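You operate a simulated robot arm through the tools that you are given. There is no shell and no other tool. Be economical: measure what you need, move in short steps, check, and stop when the job is done.

You are at the controls of a simulated two-armed robot. One attempt, no reset.

TASK
Carry the long axle to the axle cradle with both hands, clamp and block it.
Fine: turn the blue clamp open first, shut once the bar is down; end block on the yellow plate. Where these are worked on the way, their far stop is far enough and under half their travel is too little: blue clamp.

It is judged by the outcome, as a careful person would: the job done as asked, and still so three seconds after it is handed in. It fails if anything else is knocked over, pushed out of place, dropped, spilled or broken.

THE ROBOT
Two 7-joint arms with two-finger parallel grippers on one trunk, on a base that drives. Base frame: it is fixed to the floor where the robot stands at the start and does not move with it; the origin is under the middle of the robot, x ahead of it, y to its left, z up; the surface under the hand at the start is at about z = 780. Units: mm, degrees, N and s.
The left shoulder is at the start at [50, 165, 1155], the right one opposite. With the tool pointing down near the work surface each hand reaches from about 100 to 680 mm from the robot's upright axis, wherever it stands, measured 20 degrees to its own side. Places, roughly: axle cradle [700, 0, 900]; blue clamp [500, 0, 800]; long axle [-1250, 1000, 750]; yellow plate [600, -400, 800]. Payload 3.91 kg a hand.
The TCP of each hand is the grasp point between the finger pads, 30 mm short of the fingertips. In the tool frame z runs along the fingers and y along their closing line. The gripper opens to 110 mm. The fingers are 20 mm wide and 10 mm thick; the gripper's body (48 by 112 mm) begins 55 mm behind the TCP.
Orientation is that of the tool frame in the base frame, as [roll, pitch, yaw] about the fixed x, y, z axes, in that order (R = Rz(yaw) Ry(pitch) Rx(roll)). With the fingers straight down and closing along the base's y, the tool's x points along the base's -x, its y along +y and its z along -z.

THE INTERFACE
- The arms move only by the tool move_arm. It takes "left_series", "right_series" or both (then of equal length, played together; a hand with none holds still); each is a list of rows, each an object (a shift or turn left out is 0, a gripper value left out holds the last) with "dr": the turn, a rotation vector about the base's x, y, z in units of 8 degrees (1.0 is 8 degrees), a list of three; "offset": the shift along the base's x, y, z in units of 30 mm (1.0 is 30 mm), a list of three; "hand": the closure, from 0 (fully open) to 1 (shut). In form: [{"dr": [wx, wy, wz], "offset": [dx, dy, dz], "hand": hand}, ...]. A call has 1 to 10 rows; each row shifts and turns the commanded pose from where the row before left it. A call with a number of a shift or a turn outside -1 to 1 is refused whole. Rows are played at 5 a second. More than 50 mm and 8.6 degrees between two rows, or a gripper value outside its range, and nothing of the call is played. Where a pose cannot be reached the arm comes as near as it can. A force on the tool above 60 N (or 10 N above the force at the start of the call, whichever is more), or a blocked arm, ends the call early, and 0.2 s more pass. The fingers move at their own pace (about 45 mm/s each) and stop on an object; they squeeze with about 36 N. The grip force told is the motor's: it shows also when the fingers shut on nothing. Time passes only in rows, and 0.2 s behind the last, so rows that do not move let the fingers close. The reply holds the time, the measured pose of the TCP, the force on the tool along the base axes, the opening and the grip force, in the units named above and with some noise, with the torque about the TCP (base axes, N m) and any sound that the robot's microphone picked up, and new pictures: "pictures" is both (left out), scene, wrist or none (wrist: the cameras of the hands that moved).
- Cameras (640 x 400 px; columns grow to the right, rows downward): "scene" is now at [116.3, -22.1, 1328.5]; the picture's right is [-0.25, -0.97, 0.00], its down [-0.52, 0.14, -0.84] and it looks along [0.82, -0.21, -0.54] (base axes); focal length 281 px, centre (320, 200). "left" rides on the left gripper at [72, -17, -103] in its tool frame; the picture's right is [0.23, 0.97, 0.00], its down [-0.76, 0.18, -0.62] and it looks along [-0.61, 0.14, 0.78] (tool axes); focal length 222 px, centre (320, 200). "right" rides on the right gripper at [72, 17, -103] in its tool frame; the picture's right is [-0.23, 0.97, 0.00], its down [-0.76, -0.18, -0.62] and it looks along [-0.61, -0.14, 0.78] (tool axes); focal length 222 px, centre (320, 200). There is no depth. A picture from a camera that has moved, and an enlarged one, comes with that camera's place and axes in the base frame and with its lens.
- raise_lower(by): slides the trunk up (or, below 0, down) by that many mm; the arms and the scene camera ride with it, the base frame stays. It gives what a move gives, with no picture.
- base_move(legs): drives the robot by 1 to 6 legs, each [ahead, left, turn to the left] in mm, mm and degrees, along the robot's own axes; the way and the turn of a leg run together, so that a leg with both is an arc; at most 1500 mm and 180 degrees a leg. The arms and the cameras ride along, it lands a little off, and it stops where it bumps. It gives what a move gives, and a new picture of the scene camera.
- pan_tilt(pan, tilt): turns the head with the scene camera to pan (to the left, within 80 degrees either way) and tilt (down, from -29 to 69), counted from straight ahead of the robot. It gives what a move gives, and a new picture of the scene camera.
- close_up(camera, box): a new picture of the part [left, top, right, bottom] of that camera's present view, enlarged. No time passes.
- finish_job(): hands the job in; it is judged then, once.

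Work in short steps. Places have to be worked out from the pictures, the camera data and where the tool is seen: move nearer, look again, correct. Check each grasp and each placing, and mend what went wrong. You have 120 turns and 260 pictures in all, those below and enlarged ones among them. Open the grippers and draw the arms clear of the work before you hand the job in, unless the task says otherwise; then end with one line.

The tools are called by a JSON object that holds its "fn" and its "kwargs". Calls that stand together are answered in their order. move_arm: Moves the arms, as the interface text tells. Its arguments: {"type":"object","properties":{"left_series":{"type":"array","items":{"type":"object","properties":{"dr":{"type":"array","items":{"type":"number"}},"offset":{"type":"array","items":{"type":"number"}},"hand":{"type":"number"}}}},"right_series":{"type":"array","items":{"type":"object","properties":{"dr":{"type":"array","items":{"type":"number"}},"offset":{"type":"array","items":{"type":"number"}},"hand":{"type":"number"}}}},"pictures":{"type":"string","enum":["both","scene","wrist","none"]}},"required":[]} The other tools are called the same way: raise_lower (by) slides the trunk up or down; base_move (legs) drives the base; pan_tilt (pan, tilt) turns the head that bears the scene camera; close_up (camera, box) takes an enlarged picture of a part of a camera's view; finish_job () hands the job in.

At the start:

```text
t: 0.0
left_eef_pos: [495.3, 70.3, 1108.3]
left_orientation: [180.0, 0.0, -179.8]
left_contact_force: [1.1, 0.4, 0.5]
left_torque: [-0.03, -0.03, -0.01]
left_width: 109.9
left_gripper_force: 0.1
right_eef_pos: [346.8, -299.2, 1162.0]
right_orientation: [180.0, -0.1, 179.9]
right_contact_force: [0.5, -0.3, -0.5]
right_torque: [-0.02, 0.02, -0.02]
right_width: 110.0
right_gripper_force: 0.1
trunk travel left (down, up): [-375.0, 128.0]
robot x, y, heading: [-3.2, 2.9, 0.1]
head pan, tilt: [-14.7, 32.4]
```

scene: 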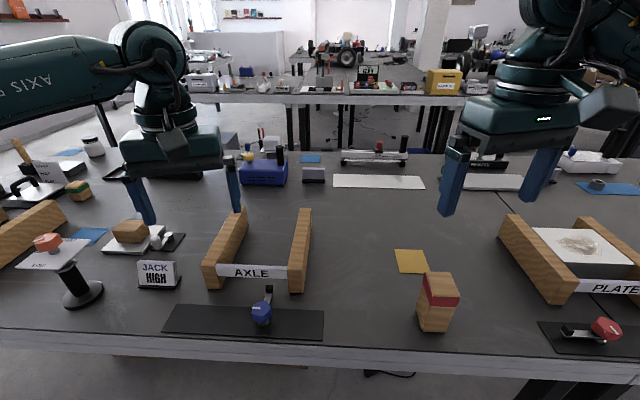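
right: 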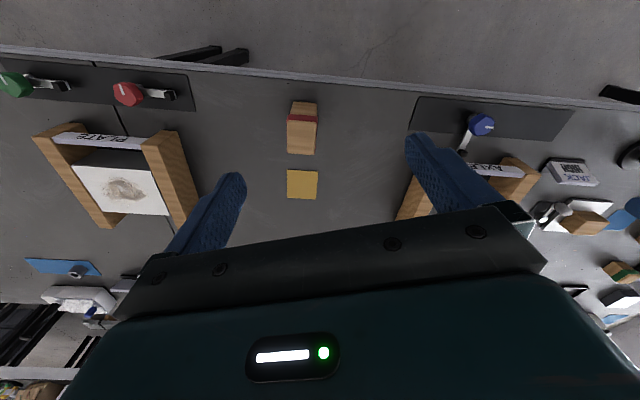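
left: 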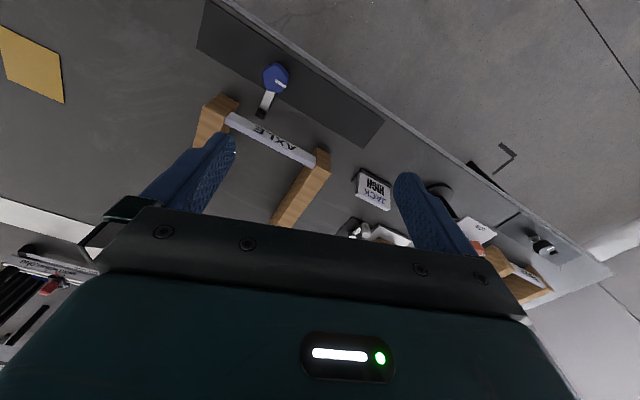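

The scene shows the AXLE cradle, blue clamp in front of it, and the red-topped end block near the yellow plate. I look closer at the clamp and cradle.

{"fn": "close_up", "kwargs": {"camera": "scene", "box": [160, 200, 340, 350]}}

{"fn": "close_up", "kwargs": {"camera": "left", "box": [180, 20, 360, 240]}}

{"fn": "close_up", "kwargs": {"camera": "scene", "box": [380, 230, 480, 350]}}

```text
2.67 times, centred on (250, 275) of scene
camera zoom: at [116.3, -22.1, 1328.5], right [-0.25, -0.97, 0.0], down [-0.52, 0.14, -0.84], along [0.82, -0.21, -0.54], focal length 750 px, centre (507, 0)
```

zoom: 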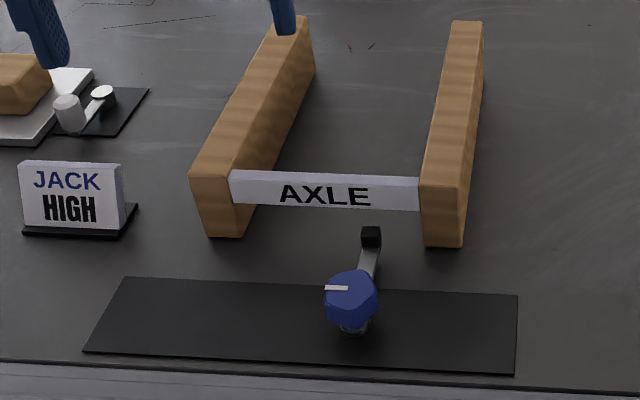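

```text
1.82 times, centred on (270, 130) of left
camera zoom: at [424.3, 53.0, 1213.3], right [-0.23, 0.97, 0.0], down [0.76, 0.18, 0.62], along [0.61, 0.14, -0.78], focal length 404 px, centre (411, 327)
```

zoom: 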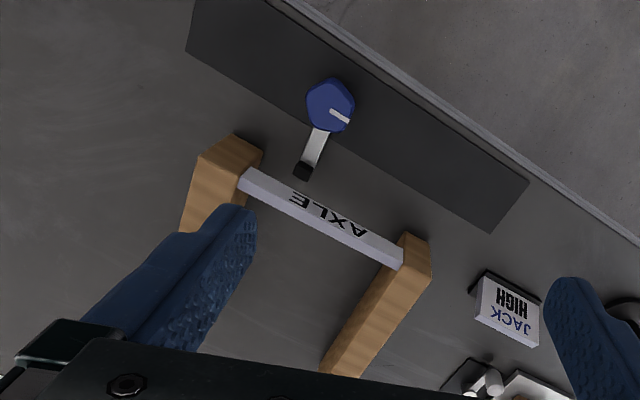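

```text
3.33 times, centred on (430, 290) of scene
camera zoom: at [116.3, -22.1, 1328.5], right [-0.25, -0.97, 0.0], down [-0.52, 0.14, -0.84], along [0.82, -0.21, -0.54], focal length 938 px, centre (-47, -100)
```

zoom: 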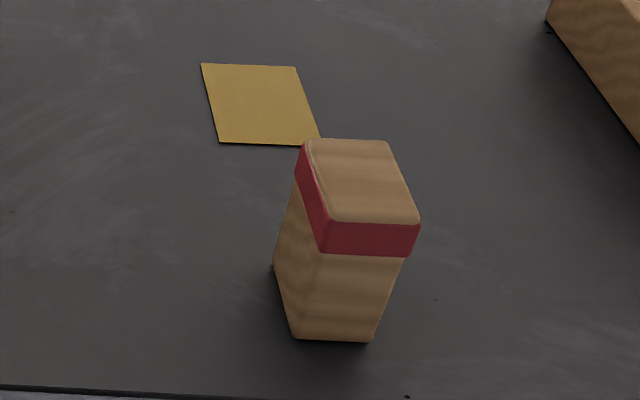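

The knob seems at about [500, 2, 825]. I bring the left hand above it for a nearer look.

{"fn": "move_arm", "kwargs": {"left_series": [{"offset": [0, -1, -0.5]}, {"offset": [0, -1, -1]}, {"offset": [0, -0.3, -1]}, {"offset": [0, 0, -1]}, {"offset": [0, 0, -1]}, {"offset": [0, 0, 0]}]}}

```text
t: 1.4
left_eef_pos: [494.7, -0.7, 976.7]
left_orientation: [179.9, -0.1, -179.8]
left_contact_force: [0.9, -0.5, -0.7]
left_torque: [0.04, 0.01, 0.0]
left_width: 109.9
left_gripper_force: 0.1
right_eef_pos: [345.9, -299.4, 1162.9]
right_orientation: [180.0, 0.0, -180.0]
right_contact_force: [-0.7, 0.0, -0.3]
right_torque: [0.01, -0.03, 0.0]
right_width: 109.9
right_gripper_force: 0.1
trunk travel left (down, up): [-375.0, 128.0]
robot x, y, heading: [1.9, 0.5, -0.1]
head pan, tilt: [-14.7, 32.4]
camera scene: at [116.2, -22.2, 1328.5], right [-0.25, -0.97, 0.0], down [-0.52, 0.14, -0.84], along [0.82, -0.21, -0.54], focal length 281 px, centre (320, 200)
camera left: at [423.2, -16.5, 1079.7], right [-0.23, 0.97, 0.0], down [0.76, 0.18, 0.62], along [0.61, 0.14, -0.78], focal length 222 px, centre (320, 200)
```

scene: 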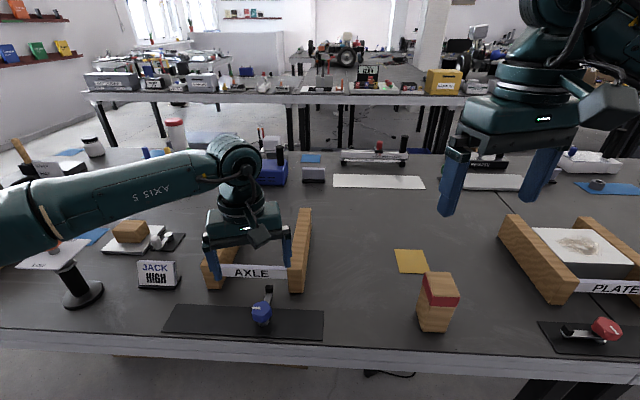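
left: 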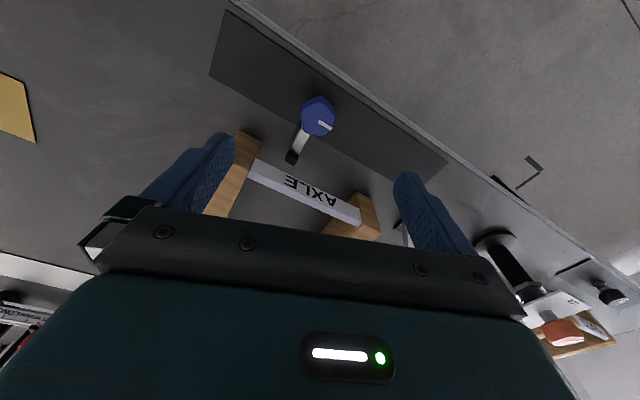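

{"fn": "close_up", "kwargs": {"camera": "left", "box": [260, 70, 380, 180]}}

{"fn": "close_up", "kwargs": {"camera": "scene", "box": [220, 270, 310, 345]}}

```text
3.64 times, centred on (320, 125) of left
camera zoom: at [423.2, -16.5, 1079.7], right [-0.23, 0.97, 0.0], down [0.76, 0.18, 0.62], along [0.61, 0.14, -0.78], focal length 808 px, centre (320, 473)
```

zoom: 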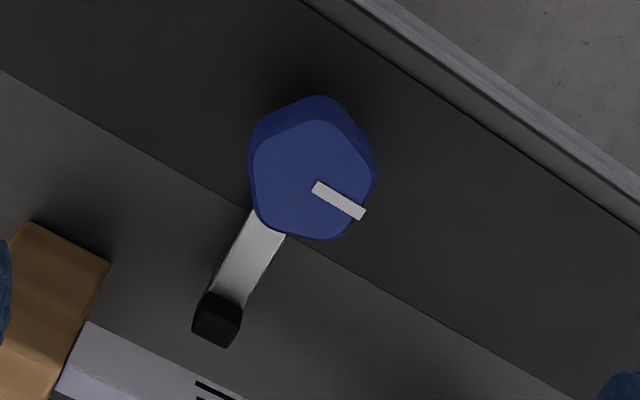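

```text
5.33 times, centred on (265, 308) of scene
camera zoom: at [116.2, -22.2, 1328.5], right [-0.25, -0.97, 0.0], down [-0.52, 0.14, -0.84], along [0.82, -0.21, -0.54], focal length 1501 px, centre (613, -373)
```

zoom: 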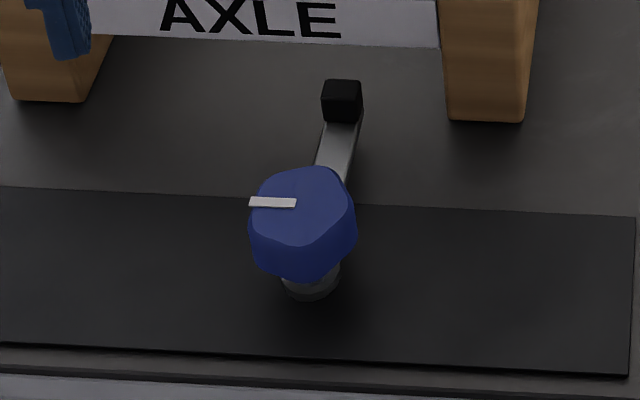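

Knob centre is about [505, -1], top z 820–840. I lower open fingers around it to z≈835 and check.

{"fn": "move_arm", "kwargs": {"left_series": [{"offset": [0.4, 0, -1]}, {"offset": [0, 0, -1]}, {"offset": [0, 0, -1]}, {"offset": [0, 0, -1]}, {"offset": [0, 0, -0.7]}, {"offset": [0, 0, 0]}]}}

{"fn": "close_up", "kwargs": {"camera": "scene", "box": [200, 250, 330, 350]}}

```text
t: 2.8
left_eef_pos: [507.3, 2.9, 833.8]
left_orientation: [-180.0, 0.0, -179.9]
left_contact_force: [-0.9, -0.3, 0.2]
left_torque: [0.01, 0.01, 0.01]
left_width: 110.1
left_gripper_force: 0.1
right_eef_pos: [345.4, -298.9, 1162.1]
right_orientation: [179.9, 0.0, 180.0]
right_contact_force: [0.1, -0.1, 0.2]
right_torque: [0.01, 0.02, -0.02]
right_width: 110.2
right_gripper_force: 0.1
trunk travel left (down, up): [-375.0, 128.0]
robot x, y, heading: [0.8, -1.6, -0.1]
head pan, tilt: [-14.7, 32.4]
camera scene: at [116.2, -22.1, 1328.5], right [-0.25, -0.97, 0.0], down [-0.52, 0.14, -0.84], along [0.82, -0.21, -0.54], focal length 281 px, centre (320, 200)
camera left: at [436.5, -15.4, 937.5], right [-0.23, 0.97, 0.0], down [0.76, 0.18, 0.62], along [0.61, 0.14, -0.78], focal length 222 px, centre (320, 200)
```

scene: 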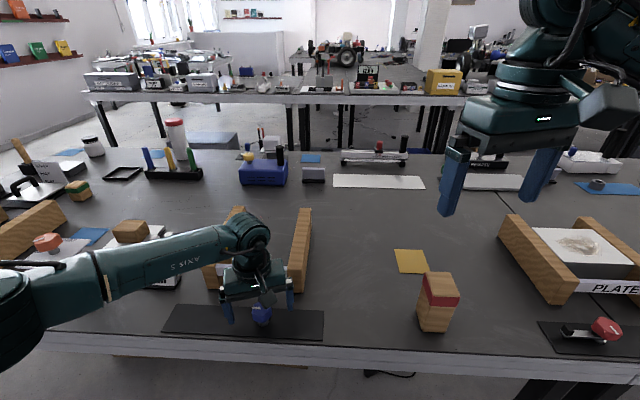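
left: 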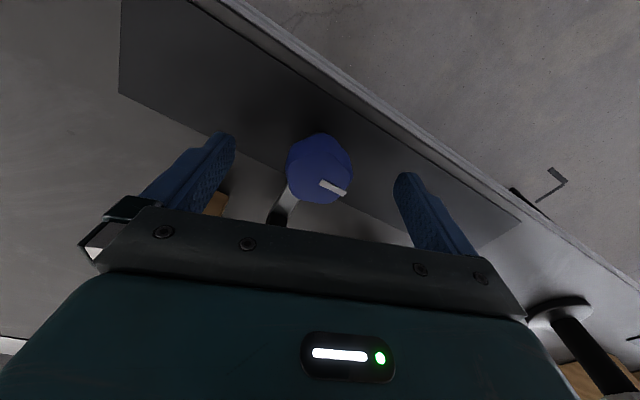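

```text
4.00 times, centred on (265, 300) of scene
camera zoom: at [116.2, -22.1, 1328.5], right [-0.25, -0.97, 0.0], down [-0.52, 0.14, -0.84], along [0.82, -0.21, -0.54], focal length 1126 px, centre (540, -200)
```

zoom: 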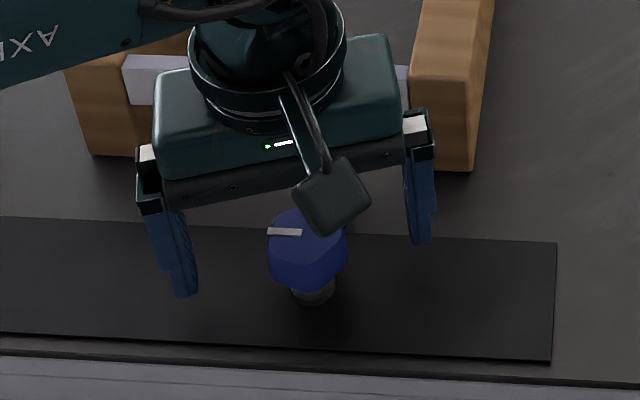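

Knob top is near z≈815, so I go down a little more (TCP ≈ 820) and close.

{"fn": "move_arm", "kwargs": {"left_series": [{"offset": [0.1, -0.05, -0.25]}, {"offset": [0, 0, -0.2]}, {"hand": 0.6}, {"hand": 0.8}, {"hand": 0.8}, {"hand": 0.8}, {"hand": 0.8}]}}

{"fn": "close_up", "kwargs": {"camera": "scene", "box": [200, 250, 330, 350]}}

```text
t: 4.4
left_eef_pos: [510.6, 0.3, 819.7]
left_orientation: [180.0, 0.0, -179.9]
left_contact_force: [-0.5, 1.6, -1.0]
left_torque: [-0.09, 0.07, -0.03]
left_width: 41.7
left_gripper_force: 38.2
right_eef_pos: [346.9, -299.0, 1162.2]
right_orientation: [180.0, -0.1, -180.0]
right_contact_force: [-0.2, -0.2, -0.4]
right_torque: [0.01, 0.03, 0.03]
right_width: 109.8
right_gripper_force: 0.0
trunk travel left (down, up): [-375.0, 128.0]
robot x, y, heading: [-2.6, 2.2, -0.0]
head pan, tilt: [-14.7, 32.4]
camera scene: at [116.2, -21.9, 1328.5], right [-0.25, -0.97, 0.0], down [-0.52, 0.14, -0.84], along [0.82, -0.21, -0.54], focal length 281 px, centre (320, 200)
camera left: at [439.2, -17.0, 923.9], right [-0.23, 0.97, 0.0], down [0.76, 0.18, 0.62], along [0.61, 0.14, -0.78], focal length 222 px, centre (320, 200)
```

scene: 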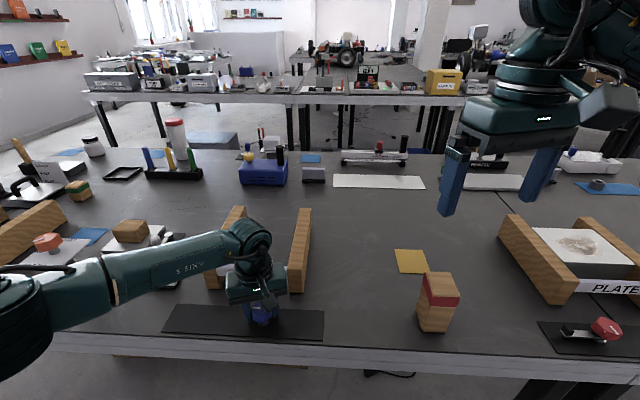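
left: 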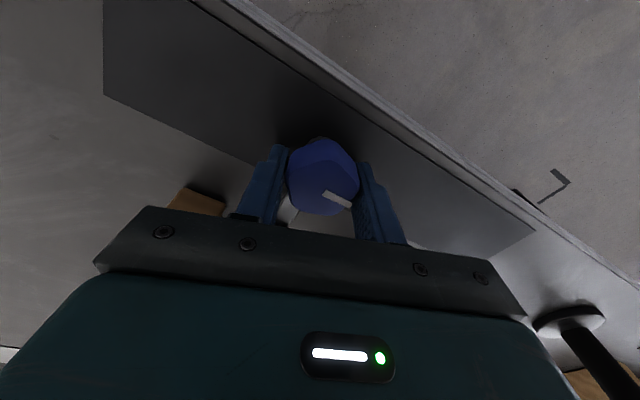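

```text
4.00 times, centred on (265, 300) of scene
camera zoom: at [116.2, -21.9, 1328.5], right [-0.25, -0.97, 0.0], down [-0.52, 0.14, -0.84], along [0.82, -0.21, -0.54], focal length 1126 px, centre (540, -200)
```

zoom: 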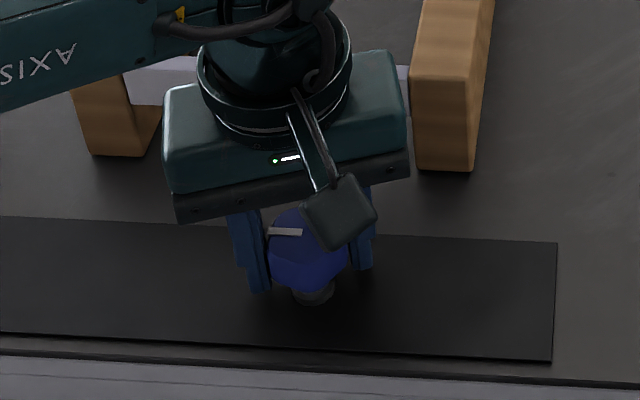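

Knob gripped (41.7 mm). I try a small turn counter-clockwise, watching torque.

{"fn": "move_arm", "kwargs": {"left_series": [{"dr": [0, 0, 0.8]}, {"dr": [0, 0, 0.8]}, {"dr": [0, 0, 0.8]}, {"dr": [0, 0, 0]}], "pictures": "wrist"}}

```text
t: 5.4
left_eef_pos: [511.2, 2.2, 820.6]
left_orientation: [180.0, 0.1, -160.6]
left_contact_force: [-4.3, 10.2, 0.1]
left_torque: [-0.59, 0.05, -0.05]
left_width: 41.5
left_gripper_force: 44.8
right_eef_pos: [345.9, -297.7, 1162.2]
right_orientation: [180.0, 0.1, 180.0]
right_contact_force: [0.4, 1.5, 0.0]
right_torque: [-0.02, 0.03, 0.01]
right_width: 109.9
right_gripper_force: 0.1
trunk travel left (down, up): [-375.0, 128.0]
robot x, y, heading: [1.7, -1.6, 0.1]
head pan, tilt: [-14.7, 32.4]
camera left: at [448.7, -38.7, 923.8], right [-0.54, 0.84, 0.0], down [0.66, 0.42, 0.62], along [0.53, 0.34, -0.78], focal length 222 px, centre (320, 200)
```

left: 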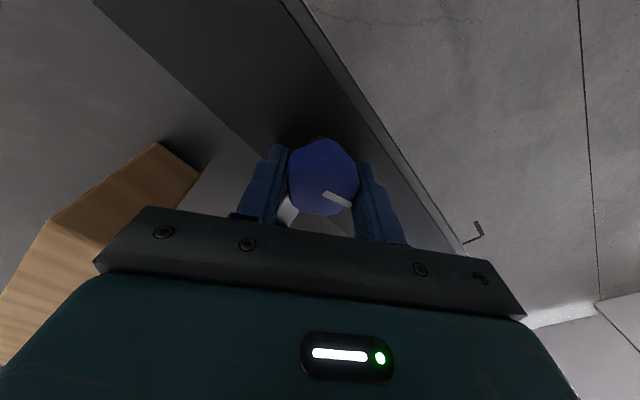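

Torque is tiny, so it turns that way; the sideways force suggests the axis lies a few mm nearer than my TCP. I continue, following that arc.

{"fn": "move_arm", "kwargs": {"left_series": [{"dr": [0, 0, 0.8], "offset": [-0.01, 0.07, 0]}, {"dr": [0, 0, 0.8], "offset": [-0.01, 0.02, 0]}, {"dr": [0, 0, 0.8], "offset": [-0.01, 0.02, 0]}, {"dr": [0, 0, 0.8], "offset": [-0.01, 0.02, 0]}, {"dr": [0, 0, 0]}], "pictures": "wrist"}}

```text
t: 6.6
left_eef_pos: [509.2, 3.9, 820.0]
left_orientation: [-180.0, 0.0, -135.1]
left_contact_force: [-2.2, -1.1, -2.2]
left_torque: [1.0, -0.2, 0.01]
left_width: 41.5
left_gripper_force: 44.6
right_eef_pos: [347.2, -299.4, 1161.9]
right_orientation: [179.9, -0.1, 180.0]
right_contact_force: [0.0, 0.0, 0.2]
right_torque: [0.01, 0.02, -0.01]
right_width: 110.0
right_gripper_force: 0.0
trunk travel left (down, up): [-375.0, 128.0]
robot x, y, heading: [2.4, -1.7, -0.1]
head pan, tilt: [-14.7, 32.4]
camera left: at [471.0, -60.1, 923.9], right [-0.85, 0.53, 0.0], down [0.41, 0.66, 0.62], along [0.33, 0.53, -0.78], focal length 222 px, centre (320, 200)
```

left: 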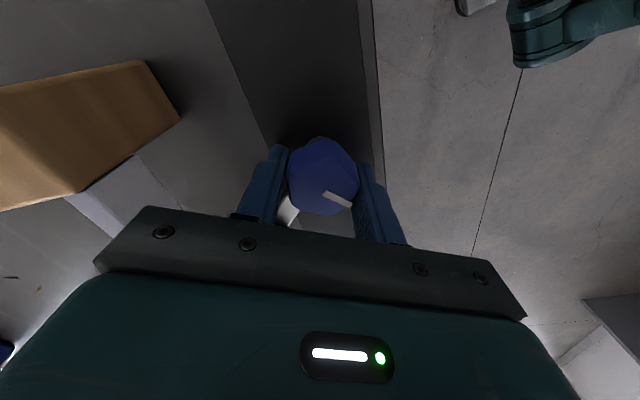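

Turned 45° freely. Continue another ~45°.

{"fn": "move_arm", "kwargs": {"left_series": [{"dr": [0, 0, 0.8], "offset": [-0.015, 0.015, 0]}, {"dr": [0, 0, 0.8], "offset": [-0.015, 0.015, 0]}, {"dr": [0, 0, 0.8], "offset": [-0.015, 0.015, 0]}, {"dr": [0, 0, 0.8], "offset": [-0.02, 0.01, 0]}, {"dr": [0, 0, 0.8], "offset": [-0.02, 0.01, 0]}, {"dr": [0, 0, 0.8], "offset": [-0.02, 0.01, 0]}, {"dr": [0, 0, 0.8], "offset": [-0.02, 0.0, 0]}, {"dr": [0, 0, 0]}], "pictures": "wrist"}}

```text
t: 8.4
left_eef_pos: [506.7, 4.4, 820.4]
left_orientation: [180.0, -0.2, -90.3]
left_contact_force: [7.2, -7.9, 0.3]
left_torque: [0.2, 0.48, 0.05]
left_width: 41.8
left_gripper_force: 44.8
right_eef_pos: [346.8, -300.1, 1161.9]
right_orientation: [-180.0, 0.0, 180.0]
right_contact_force: [0.6, -0.9, -0.6]
right_torque: [0.0, 0.01, 0.02]
right_width: 109.7
right_gripper_force: 0.1
trunk travel left (down, up): [-375.0, 128.0]
robot x, y, heading: [2.0, -0.2, 0.1]
head pan, tilt: [-14.7, 32.4]
camera left: at [524.1, -68.3, 924.0], right [-0.97, -0.22, 0.0], down [-0.17, 0.76, 0.62], along [-0.14, 0.61, -0.78], focal length 222 px, centre (320, 200)
```

left: 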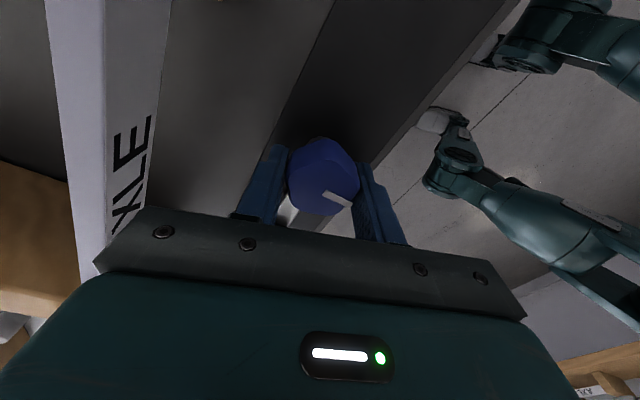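

90° and no stop yet (torque ~0). I continue slowly to feel for the far stop, relieving the side force.

{"fn": "move_arm", "kwargs": {"left_series": [{"dr": [0, 0, 0.7], "offset": [0.05, -0.06, 0]}, {"dr": [0, 0, 0.7], "offset": [0, 0, 0]}, {"dr": [0, 0, 0.7], "offset": [-0.01, 0, 0]}, {"dr": [0, 0, 0]}], "pictures": "scene"}}

```text
t: 9.4
left_eef_pos: [505.7, 3.5, 819.8]
left_orientation: [179.8, 0.1, -73.5]
left_contact_force: [-12.3, 4.9, 1.9]
left_torque: [0.28, -0.08, -0.97]
left_width: 41.8
left_gripper_force: 45.0
right_eef_pos: [345.5, -298.9, 1162.6]
right_orientation: [-179.9, 0.1, -179.9]
right_contact_force: [-0.2, 0.6, 0.2]
right_torque: [0.0, -0.01, 0.01]
right_width: 109.9
right_gripper_force: 0.0
trunk travel left (down, up): [-375.0, 128.0]
robot x, y, heading: [-1.6, 0.6, -0.3]
head pan, tilt: [-14.7, 32.4]
camera scene: at [114.9, -21.7, 1328.6], right [-0.25, -0.97, 0.0], down [-0.52, 0.14, -0.85], along [0.82, -0.21, -0.53], focal length 281 px, centre (320, 200)
```

scene: 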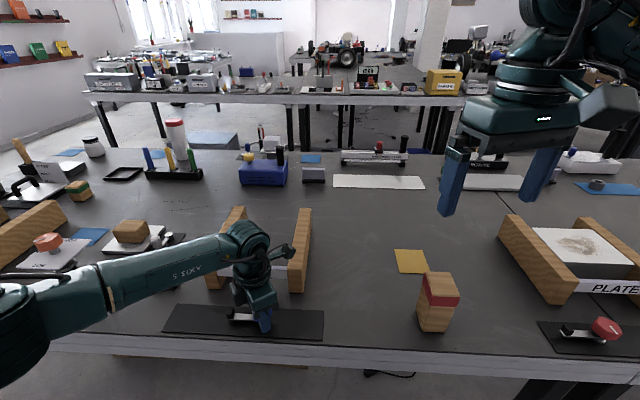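

A torque of −0.97 N·m shows the far stop at about 100–106°. I release, rise and look.

{"fn": "move_arm", "kwargs": {"left_series": [{"hand": 0.3}, {"hand": 0}, {"hand": 0}, {"offset": [0, 0, 1]}, {"offset": [0, 0, 1]}, {"offset": [0, 0, 1]}, {"offset": [0, 0, 1]}, {"offset": [0, 0, 1]}], "pictures": "both"}}

{"fn": "close_up", "kwargs": {"camera": "scene", "box": [160, 200, 340, 350]}}

```text
t: 11.2
left_eef_pos: [506.4, 4.3, 969.9]
left_orientation: [-179.9, 0.0, -73.6]
left_contact_force: [-0.5, -0.5, 0.2]
left_torque: [0.0, 0.01, 0.02]
left_width: 110.1
left_gripper_force: 0.0
right_eef_pos: [347.1, -299.6, 1162.3]
right_orientation: [180.0, 0.0, -179.9]
right_contact_force: [-0.3, -0.6, 2.3]
right_torque: [-0.01, 0.0, 0.01]
right_width: 109.9
right_gripper_force: 0.0
trunk travel left (down, up): [-375.0, 128.0]
robot x, y, heading: [-1.7, 2.3, 0.1]
head pan, tilt: [-14.7, 32.4]
camera scene: at [116.0, -22.2, 1328.5], right [-0.25, -0.97, 0.0], down [-0.52, 0.14, -0.84], along [0.82, -0.21, -0.54], focal length 281 px, centre (320, 200)
camera left: at [543.4, -61.6, 1073.5], right [-0.87, -0.49, 0.0], down [-0.39, 0.68, 0.62], along [-0.31, 0.54, -0.78], focal length 222 px, centre (320, 200)
```

scene: 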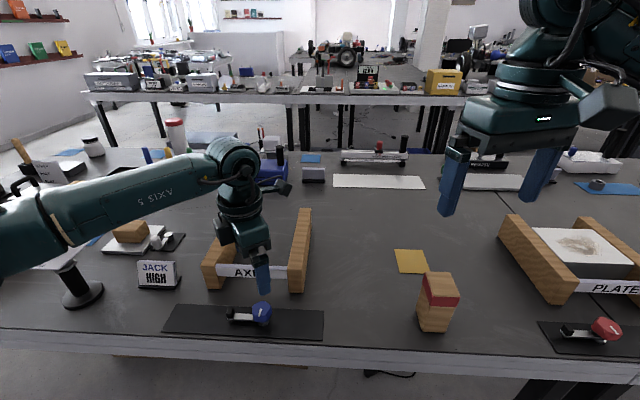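
left: 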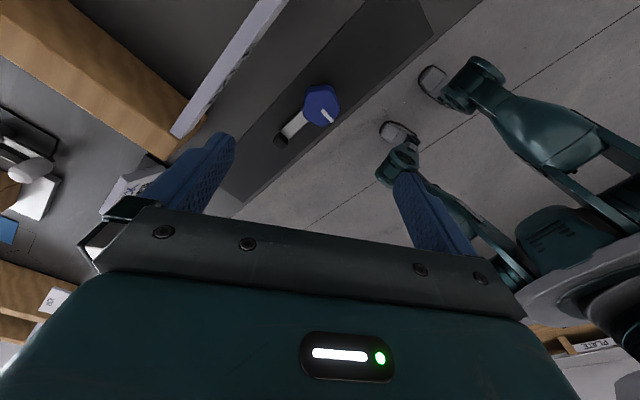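

```text
2.67 times, centred on (250, 275) of scene
camera zoom: at [116.0, -22.2, 1328.5], right [-0.25, -0.97, 0.0], down [-0.52, 0.14, -0.84], along [0.82, -0.21, -0.54], focal length 750 px, centre (507, 0)
```

zoom: 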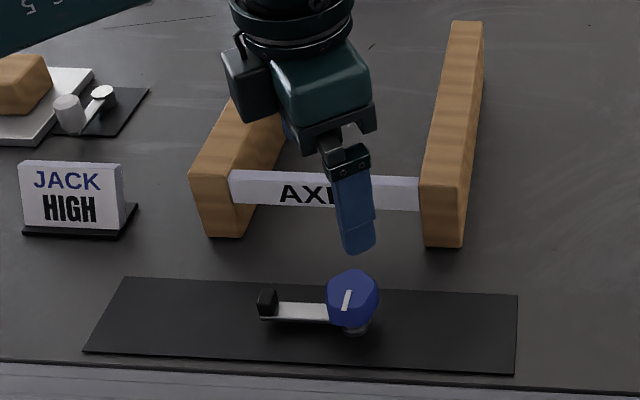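

The clamp is open now (arm swung off to the left). Before the axle, I look at the PLATE and AXLE cradles' form for how parts lie in them.

{"fn": "close_up", "kwargs": {"camera": "scene", "box": [480, 180, 640, 370]}}

{"fn": "pan_tilt", "kwargs": {"pan": 0, "tilt": 35}}

{"fn": "close_up", "kwargs": {"camera": "scene", "box": [240, 190, 440, 350]}}

```text
2.11 times, centred on (560, 275) of scene
camera zoom: at [116.0, -22.2, 1328.5], right [-0.25, -0.97, 0.0], down [-0.52, 0.14, -0.84], along [0.82, -0.21, -0.54], focal length 592 px, centre (-185, 42)
```

zoom: 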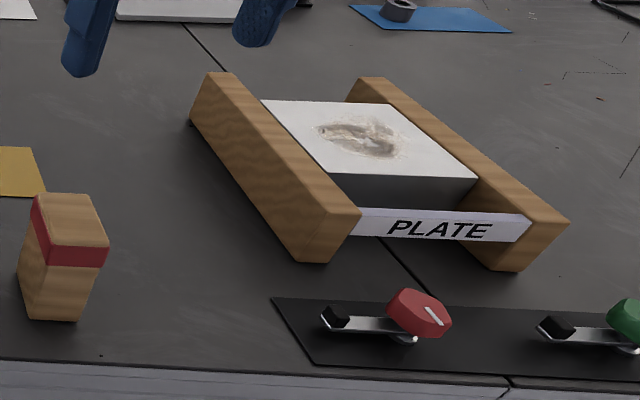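

```text
t: 12.0
left_eef_pos: [505.7, 3.9, 968.3]
left_orientation: [-180.0, 0.1, -73.5]
left_contact_force: [-0.3, -0.1, -0.4]
left_torque: [0.01, 0.03, 0.0]
left_width: 109.9
left_gripper_force: 0.1
right_eef_pos: [346.7, -299.8, 1161.9]
right_orientation: [-180.0, 0.0, -180.0]
right_contact_force: [0.5, -0.2, -1.1]
right_torque: [0.0, 0.01, 0.0]
right_width: 110.0
right_gripper_force: 0.0
trunk travel left (down, up): [-375.0, 128.0]
robot x, y, heading: [2.2, -1.9, -0.2]
head pan, tilt: [0.0, 35.0]
camera scene: at [117.9, 0.5, 1324.5], right [0.0, -1.0, 0.0], down [-0.57, 0.0, -0.82], along [0.82, 0.0, -0.57], focal length 281 px, centre (320, 200)
```

scene: 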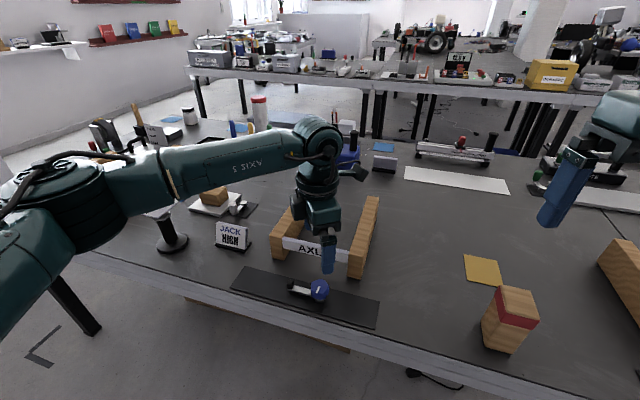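

```text
2.50 times, centred on (340, 270) of scene
camera zoom: at [117.9, 0.5, 1324.5], right [0.0, -1.0, 0.0], down [-0.57, 0.0, -0.82], along [0.82, 0.0, -0.57], focal length 704 px, centre (270, 25)
```

zoom: 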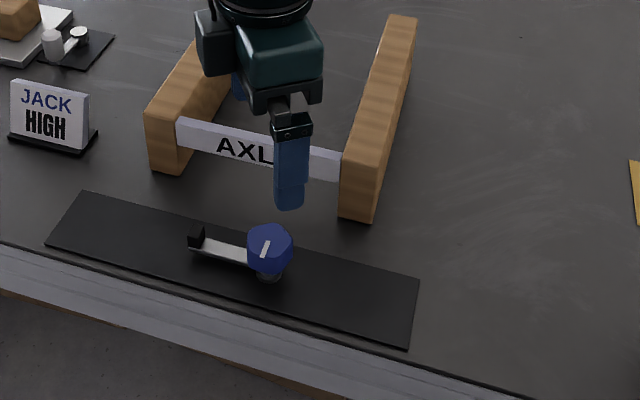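

Everything on the table is yawed about −18° in the base frame. Now I tuck the left hand up and back and pan around to look for the axle bench.

{"fn": "move_arm", "kwargs": {"left_series": [{"offset": [0, 0, 1]}, {"offset": [0, 0, 1]}, {"offset": [0, 0, 1]}, {"offset": [-0.8, 0.8, 1], "dr": [0, 0, -0.7]}, {"offset": [-1, 1, 1], "dr": [0, 0, -0.7]}, {"offset": [-1, 1, 1], "dr": [0, 0, -0.7]}, {"offset": [-1, 1, 0]}, {"offset": [-1, 1, 0]}, {"offset": [-1, 1, 0]}], "pictures": "none"}}

{"fn": "pan_tilt", "kwargs": {"pan": 80, "tilt": 25}}

```text
refused: row 5 steps farther than a row can; nothing moved
```

```text
t: 13.5
left_eef_pos: [507.1, 4.5, 968.5]
left_orientation: [180.0, 0.0, -73.4]
left_contact_force: [0.1, -0.1, 0.2]
left_torque: [-0.01, 0.03, 0.0]
left_width: 109.9
left_gripper_force: 0.1
right_eef_pos: [346.5, -299.3, 1161.7]
right_orientation: [180.0, -0.1, 180.0]
right_contact_force: [0.7, -0.2, -0.1]
right_torque: [-0.01, -0.02, 0.02]
right_width: 109.9
right_gripper_force: 0.0
trunk travel left (down, up): [-375.0, 128.0]
robot x, y, heading: [-1.8, 2.1, -0.1]
head pan, tilt: [80.0, 25.0]
camera scene: at [45.9, 91.3, 1340.2], right [0.98, -0.17, 0.0], down [-0.07, -0.42, -0.91], along [0.16, 0.89, -0.42], focal length 281 px, centre (320, 200)
```

scene: 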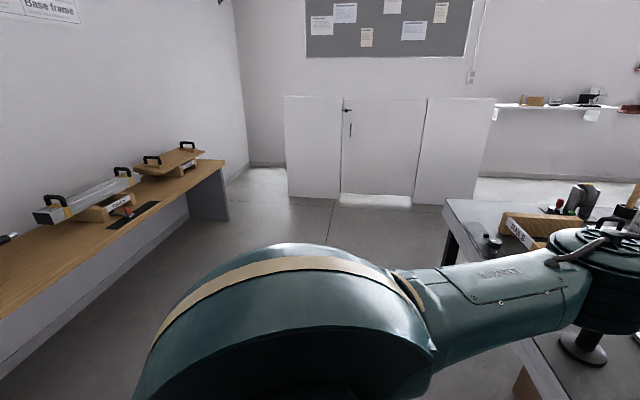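

{"fn": "close_up", "kwargs": {"camera": "scene", "box": [0, 120, 230, 270]}}

{"fn": "move_arm", "kwargs": {"left_series": [{"offset": [0, 0, 1]}, {"offset": [0, 0, 1]}, {"offset": [0, 0, 1]}, {"offset": [-0.8, 0.8, 1], "dr": [0, 0, -0.7]}, {"offset": [-0.8, 0.8, 1], "dr": [0, 0, -0.7]}, {"offset": [-0.8, 0.8, 1], "dr": [0, 0, -0.7]}, {"offset": [-1, 1, 0]}, {"offset": [-1, 1, 0]}, {"offset": [-1, 1, 0]}], "pictures": "none"}}

```text
2.67 times, centred on (115, 195) of scene
camera zoom: at [45.9, 91.3, 1340.2], right [0.98, -0.17, 0.0], down [-0.07, -0.42, -0.91], along [0.16, 0.89, -0.42], focal length 750 px, centre (867, 213)
```

zoom: 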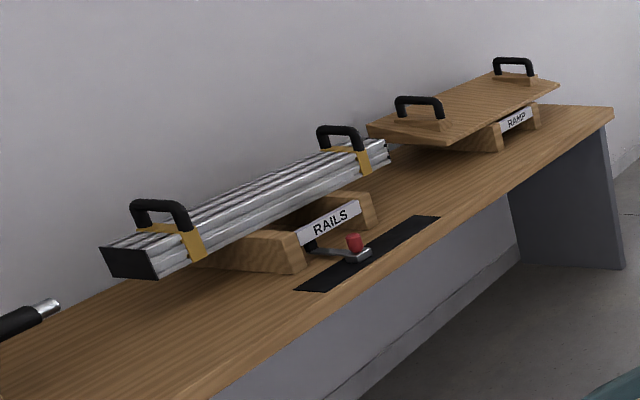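

```text
t: 15.5
left_eef_pos: [345.2, 167.1, 1151.3]
left_orientation: [180.0, 0.0, -90.3]
left_contact_force: [-0.2, 0.5, 0.3]
left_torque: [-0.02, 0.02, -0.01]
left_width: 110.0
left_gripper_force: 0.1
right_eef_pos: [346.7, -298.2, 1162.3]
right_orientation: [-179.9, 0.1, 180.0]
right_contact_force: [0.0, -0.5, 0.5]
right_torque: [0.03, -0.01, 0.0]
right_width: 110.0
right_gripper_force: 0.1
trunk travel left (down, up): [-375.0, 128.0]
robot x, y, heading: [1.1, -0.4, -0.1]
head pan, tilt: [80.0, 25.0]
```

The RAILS bundle nearby shows the convention: the long part lies across both rails, with the clamp arm pointing in. The axle lies to the left of that. I back off and turn left.

{"fn": "base_move", "kwargs": {"legs": [[-250, 0, 0], [0, 0, 100]]}}

{"fn": "pan_tilt", "kwargs": {"pan": 40, "tilt": 25}}

```text
t: 21.6
left_eef_pos: [-481.0, 307.0, 1152.2]
left_orientation: [-179.9, 0.0, 10.9]
left_contact_force: [0.1, -0.3, 0.4]
left_torque: [0.0, 0.0, 0.0]
left_width: 109.9
left_gripper_force: 0.1
right_eef_pos: [-23.0, 399.8, 1161.8]
right_orientation: [180.0, 0.1, -78.8]
right_contact_force: [0.3, 0.0, 0.3]
right_torque: [-0.03, 0.02, 0.01]
right_width: 110.0
right_gripper_force: 0.1
trunk travel left (down, up): [-375.0, 128.0]
robot x, y, heading: [-248.8, 2.4, 101.2]
head pan, tilt: [80.0, 25.0]
camera scene: at [-347.0, 27.4, 1340.2], right [-0.02, 1.0, 0.0], down [0.42, 0.01, -0.91], along [-0.91, -0.02, -0.42], focal length 281 px, centre (320, 200)
```

scene: 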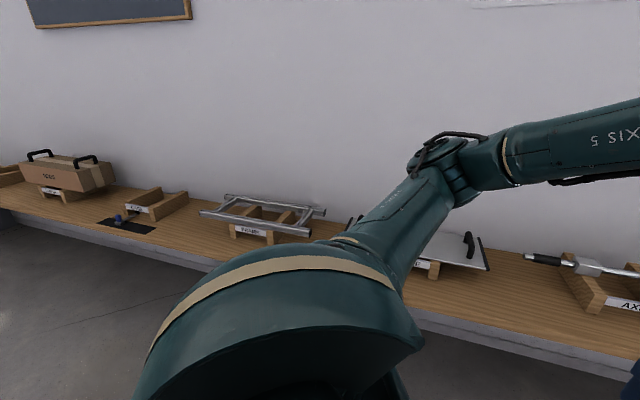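

```text
t: 22.7
left_eef_pos: [-480.9, 306.9, 1151.3]
left_orientation: [180.0, -0.1, 10.9]
left_contact_force: [0.3, 0.6, 0.6]
left_torque: [0.01, 0.01, 0.0]
left_width: 109.9
left_gripper_force: 0.0
right_eef_pos: [-23.9, 398.1, 1161.4]
right_orientation: [180.0, 0.1, -78.8]
right_contact_force: [0.6, -0.2, 1.4]
right_torque: [-0.01, 0.01, 0.02]
right_width: 110.0
right_gripper_force: 0.1
trunk travel left (down, up): [-375.0, 128.0]
robot x, y, heading: [-247.0, -1.9, 101.1]
head pan, tilt: [40.0, 25.0]
camera scene: at [-326.7, 87.1, 1340.2], right [0.63, 0.78, 0.0], down [0.33, -0.26, -0.91], along [-0.71, 0.57, -0.42], focal length 281 px, centre (320, 200)
```

scene: 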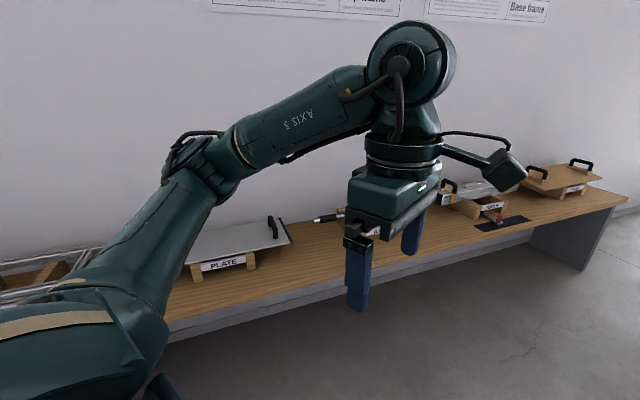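

The bench runs roughly along y at x≈−1250. I drive along to be abreast of the axle and turn to face it.

{"fn": "base_move", "kwargs": {"legs": [[930, 0, 0], [0, 0, 75]]}}

{"fn": "pan_tilt", "kwargs": {"pan": 0, "tilt": 32}}

```text
t: 30.8
left_eef_pos: [-785.6, 795.1, 1151.2]
left_orientation: [179.9, 0.1, 84.3]
left_contact_force: [-0.1, -0.1, -0.2]
left_torque: [0.02, 0.0, -0.01]
left_width: 109.9
left_gripper_force: 0.1
right_eef_pos: [-741.0, 1260.1, 1162.0]
right_orientation: [-180.0, 0.0, -5.2]
right_contact_force: [0.0, 0.1, 0.4]
right_torque: [0.01, 0.04, 0.01]
right_width: 109.9
right_gripper_force: 0.1
trunk travel left (down, up): [-375.0, 128.0]
robot x, y, heading: [-423.4, 928.6, 174.6]
head pan, tilt: [40.0, 25.0]
camera scene: at [-528.3, 881.1, 1340.2], right [-0.57, 0.82, 0.0], down [0.35, 0.24, -0.91], along [-0.74, -0.52, -0.42], focal length 281 px, centre (320, 200)
```

scene: 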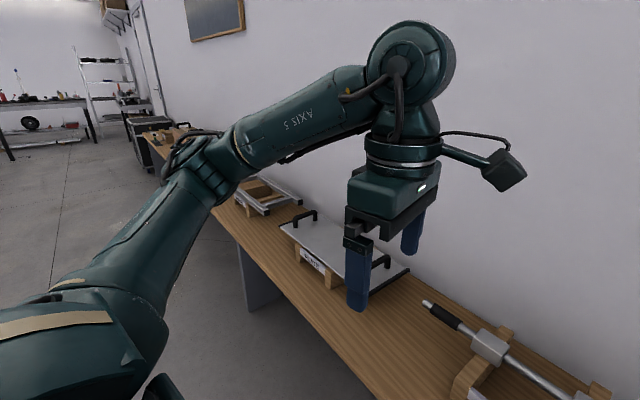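

```text
t: 31.9
left_eef_pos: [-784.8, 795.8, 1151.3]
left_orientation: [180.0, 0.1, 84.4]
left_contact_force: [0.4, -0.4, 1.1]
left_torque: [-0.04, -0.03, 0.0]
left_width: 110.0
left_gripper_force: 0.0
right_eef_pos: [-740.8, 1260.1, 1162.3]
right_orientation: [-180.0, 0.0, -5.2]
right_contact_force: [-0.1, -0.2, 0.2]
right_torque: [0.01, 0.02, -0.02]
right_width: 110.1
right_gripper_force: 0.0
trunk travel left (down, up): [-375.0, 128.0]
robot x, y, heading: [-425.3, 931.3, 174.7]
head pan, tilt: [0.0, 32.0]
camera scene: at [-541.7, 941.8, 1329.1], right [0.09, 1.0, 0.0], down [0.53, -0.05, -0.85], along [-0.84, 0.08, -0.53], focal length 281 px, centre (320, 200)
```

scene: 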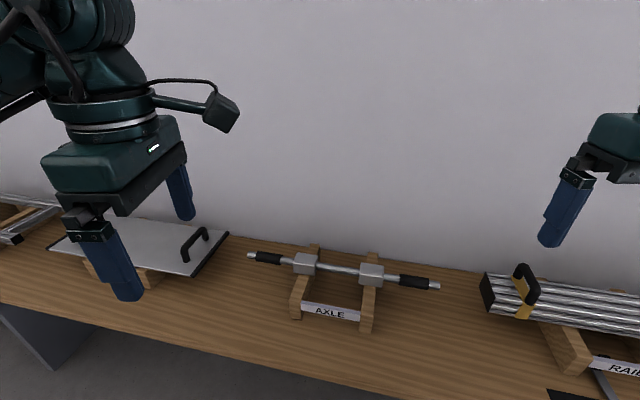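

{"fn": "close_up", "kwargs": {"camera": "scene", "box": [230, 220, 460, 350]}}

```text
2.78 times, centred on (345, 285) of scene
camera zoom: at [-541.7, 941.8, 1329.1], right [0.09, 1.0, 0.0], down [0.53, -0.05, -0.85], along [-0.84, 0.08, -0.53], focal length 783 px, centre (250, -36)
```

zoom: 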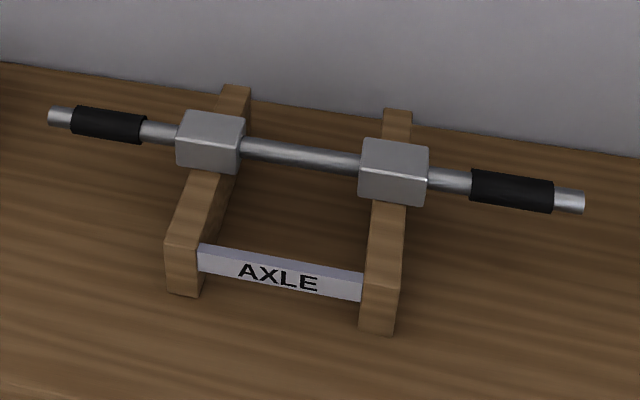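

The axle: a bar with two square bearing blocks sitting on the rails and black grips at the ends. Bar direction ≈72° in base frame, so I turn to heading ≈162° and centre on it, nearer.

{"fn": "base_move", "kwargs": {"legs": [[0, 0, -12.5], [0, 90, 0], [80, 0, 0]]}}

{"fn": "close_up", "kwargs": {"camera": "scene", "box": [200, 200, 440, 350]}}

```text
t: 34.8
left_eef_pos: [-907.5, 816.1, 1152.1]
left_orientation: [-179.9, -0.1, 72.0]
left_contact_force: [-0.4, 0.2, -0.5]
left_torque: [-0.02, -0.04, 0.0]
left_width: 110.1
left_gripper_force: 0.0
right_eef_pos: [-767.5, 1260.3, 1162.1]
right_orientation: [180.0, 0.0, -17.7]
right_contact_force: [-0.8, 1.2, 0.0]
right_torque: [0.0, 0.0, 0.01]
right_width: 109.8
right_gripper_force: 0.1
trunk travel left (down, up): [-375.0, 128.0]
robot x, y, heading: [-527.1, 870.0, 162.4]
head pan, tilt: [0.0, 32.0]
camera scene: at [-639.8, 906.5, 1329.0], right [0.3, 0.95, 0.0], down [0.51, -0.16, -0.85], along [-0.81, 0.26, -0.53], focal length 281 px, centre (320, 200)
```

scene: 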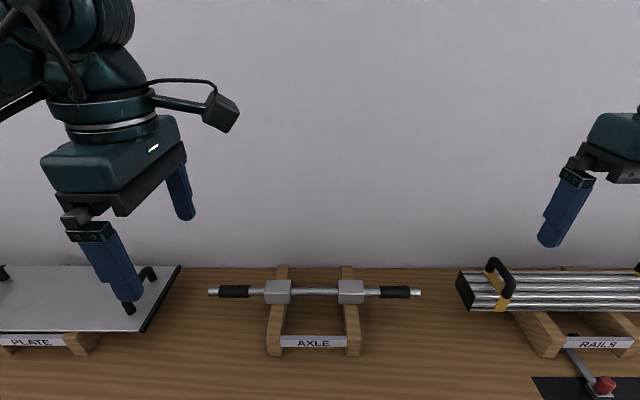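

```text
2.67 times, centred on (320, 275) of scene
camera zoom: at [-639.8, 906.5, 1329.0], right [0.3, 0.95, 0.0], down [0.51, -0.16, -0.85], along [-0.81, 0.26, -0.53], focal length 750 px, centre (320, 0)
```

zoom: 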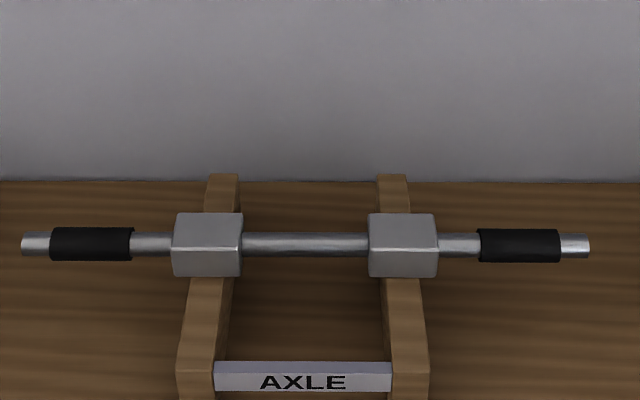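

Well aligned. I bring both hands forward above the grips at z≈955, turning the right hand so its fingers close fore-aft.

{"fn": "move_arm", "kwargs": {"left_series": [{"offset": [-0.72, 0.09, -0.667]}, {"offset": [-0.72, 0.09, -0.667]}, {"offset": [-0.72, 0.09, -0.667]}, {"offset": [-0.72, 0.09, -0.667]}, {"offset": [-0.72, 0.09, -0.667]}, {"offset": [-0.72, 0.09, -0.667]}, {"offset": [-0.72, 0.09, -0.667]}, {"offset": [-0.72, 0.09, -0.667]}, {"offset": [-0.72, 0.09, -0.667]}, {"offset": [-0.72, 0.09, -0.667]}], "right_series": [{"offset": [-0.8, -0.16, -0.667], "dr": [0, 0, -1]}, {"offset": [-0.8, -0.16, -0.667], "dr": [0, 0, -1]}, {"offset": [-0.8, -0.16, -0.667], "dr": [0, 0, -1]}, {"offset": [-0.8, -0.16, -0.667], "dr": [0, 0, -1]}, {"offset": [-0.8, -0.16, -0.667], "dr": [0, 0, -1]}, {"offset": [-0.8, -0.16, -0.667], "dr": [0, 0, -1]}, {"offset": [-0.8, -0.16, -0.667], "dr": [0, 0, -1]}, {"offset": [-0.8, -0.16, -0.667], "dr": [0, 0, -1]}, {"offset": [-0.8, -0.16, -0.667], "dr": [0, 0, -1]}, {"offset": [-0.8, -0.16, -0.667], "dr": [0, 0, -1]}], "pictures": "none"}}

{"fn": "move_arm", "kwargs": {"right_series": [{"dr": [0, 0, -1]}, {"dr": [0, 0, -0.3]}, {"dr": [0, 0, 0]}], "left_series": [{}, {}, {}]}}

```text
t: 37.0
left_eef_pos: [-1123.3, 842.2, 951.3]
left_orientation: [-180.0, 0.0, 72.0]
left_contact_force: [-0.2, 0.0, 0.5]
left_torque: [-0.01, 0.01, 0.01]
left_width: 109.7
left_gripper_force: 0.2
right_eef_pos: [-1007.4, 1212.0, 962.0]
right_orientation: [-180.0, 0.1, -97.8]
right_contact_force: [-0.1, -0.7, -0.1]
right_torque: [-0.02, 0.02, -0.02]
right_width: 110.0
right_gripper_force: 0.0
trunk travel left (down, up): [-375.0, 128.0]
robot x, y, heading: [-526.2, 868.9, 162.2]
head pan, tilt: [0.0, 32.0]
```

```text
t: 37.8
left_eef_pos: [-1122.3, 844.4, 951.5]
left_orientation: [-179.9, -0.1, 71.9]
left_contact_force: [0.0, -0.1, -0.6]
left_torque: [0.03, 0.01, -0.01]
left_width: 109.8
left_gripper_force: 0.1
right_eef_pos: [-1007.0, 1212.4, 963.3]
right_orientation: [-180.0, 0.0, -108.1]
right_contact_force: [-0.6, -0.2, -0.8]
right_torque: [-0.03, 0.02, -0.01]
right_width: 110.1
right_gripper_force: 0.1
trunk travel left (down, up): [-375.0, 128.0]
robot x, y, heading: [-528.7, 868.6, 162.4]
head pan, tilt: [0.0, 32.0]
camera scene: at [-639.0, 906.2, 1329.1], right [0.3, 0.95, 0.0], down [0.5, -0.16, -0.85], along [-0.81, 0.26, -0.53], focal length 281 px, centre (320, 200)
camera right: at [-1043.9, 1148.9, 1065.0], right [-0.85, 0.52, 0.0], down [0.41, 0.67, 0.62], along [0.32, 0.53, -0.78], focal length 222 px, centre (320, 200)
camera left: at [-1115.4, 917.0, 1055.0], right [1.0, -0.09, 0.0], down [-0.07, -0.78, 0.62], along [-0.05, -0.62, -0.78], focal length 222 px, centre (320, 200)
```

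scene: 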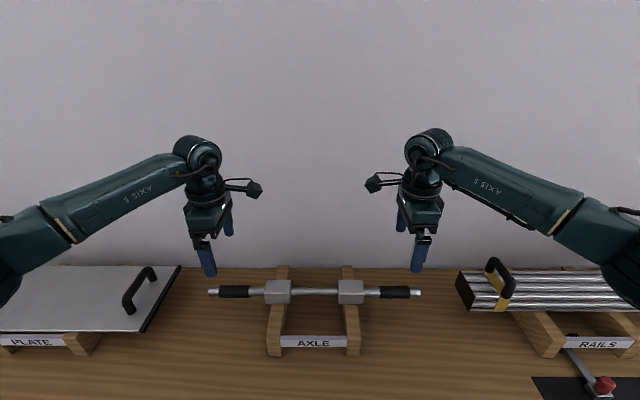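
right: 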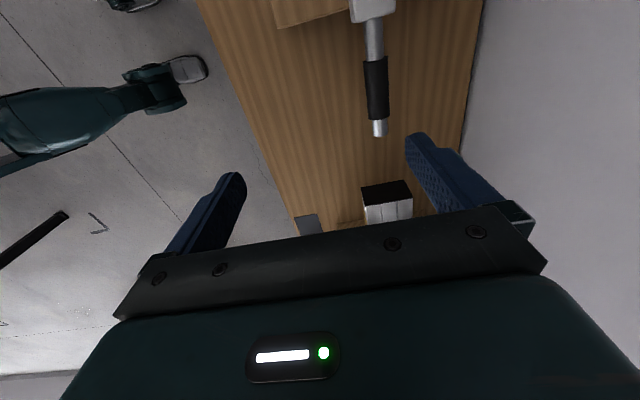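
left: 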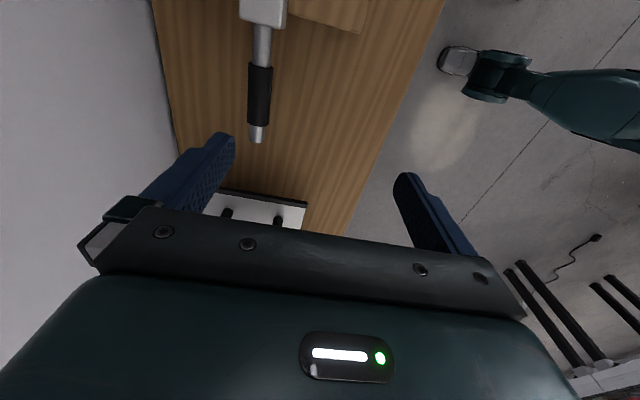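

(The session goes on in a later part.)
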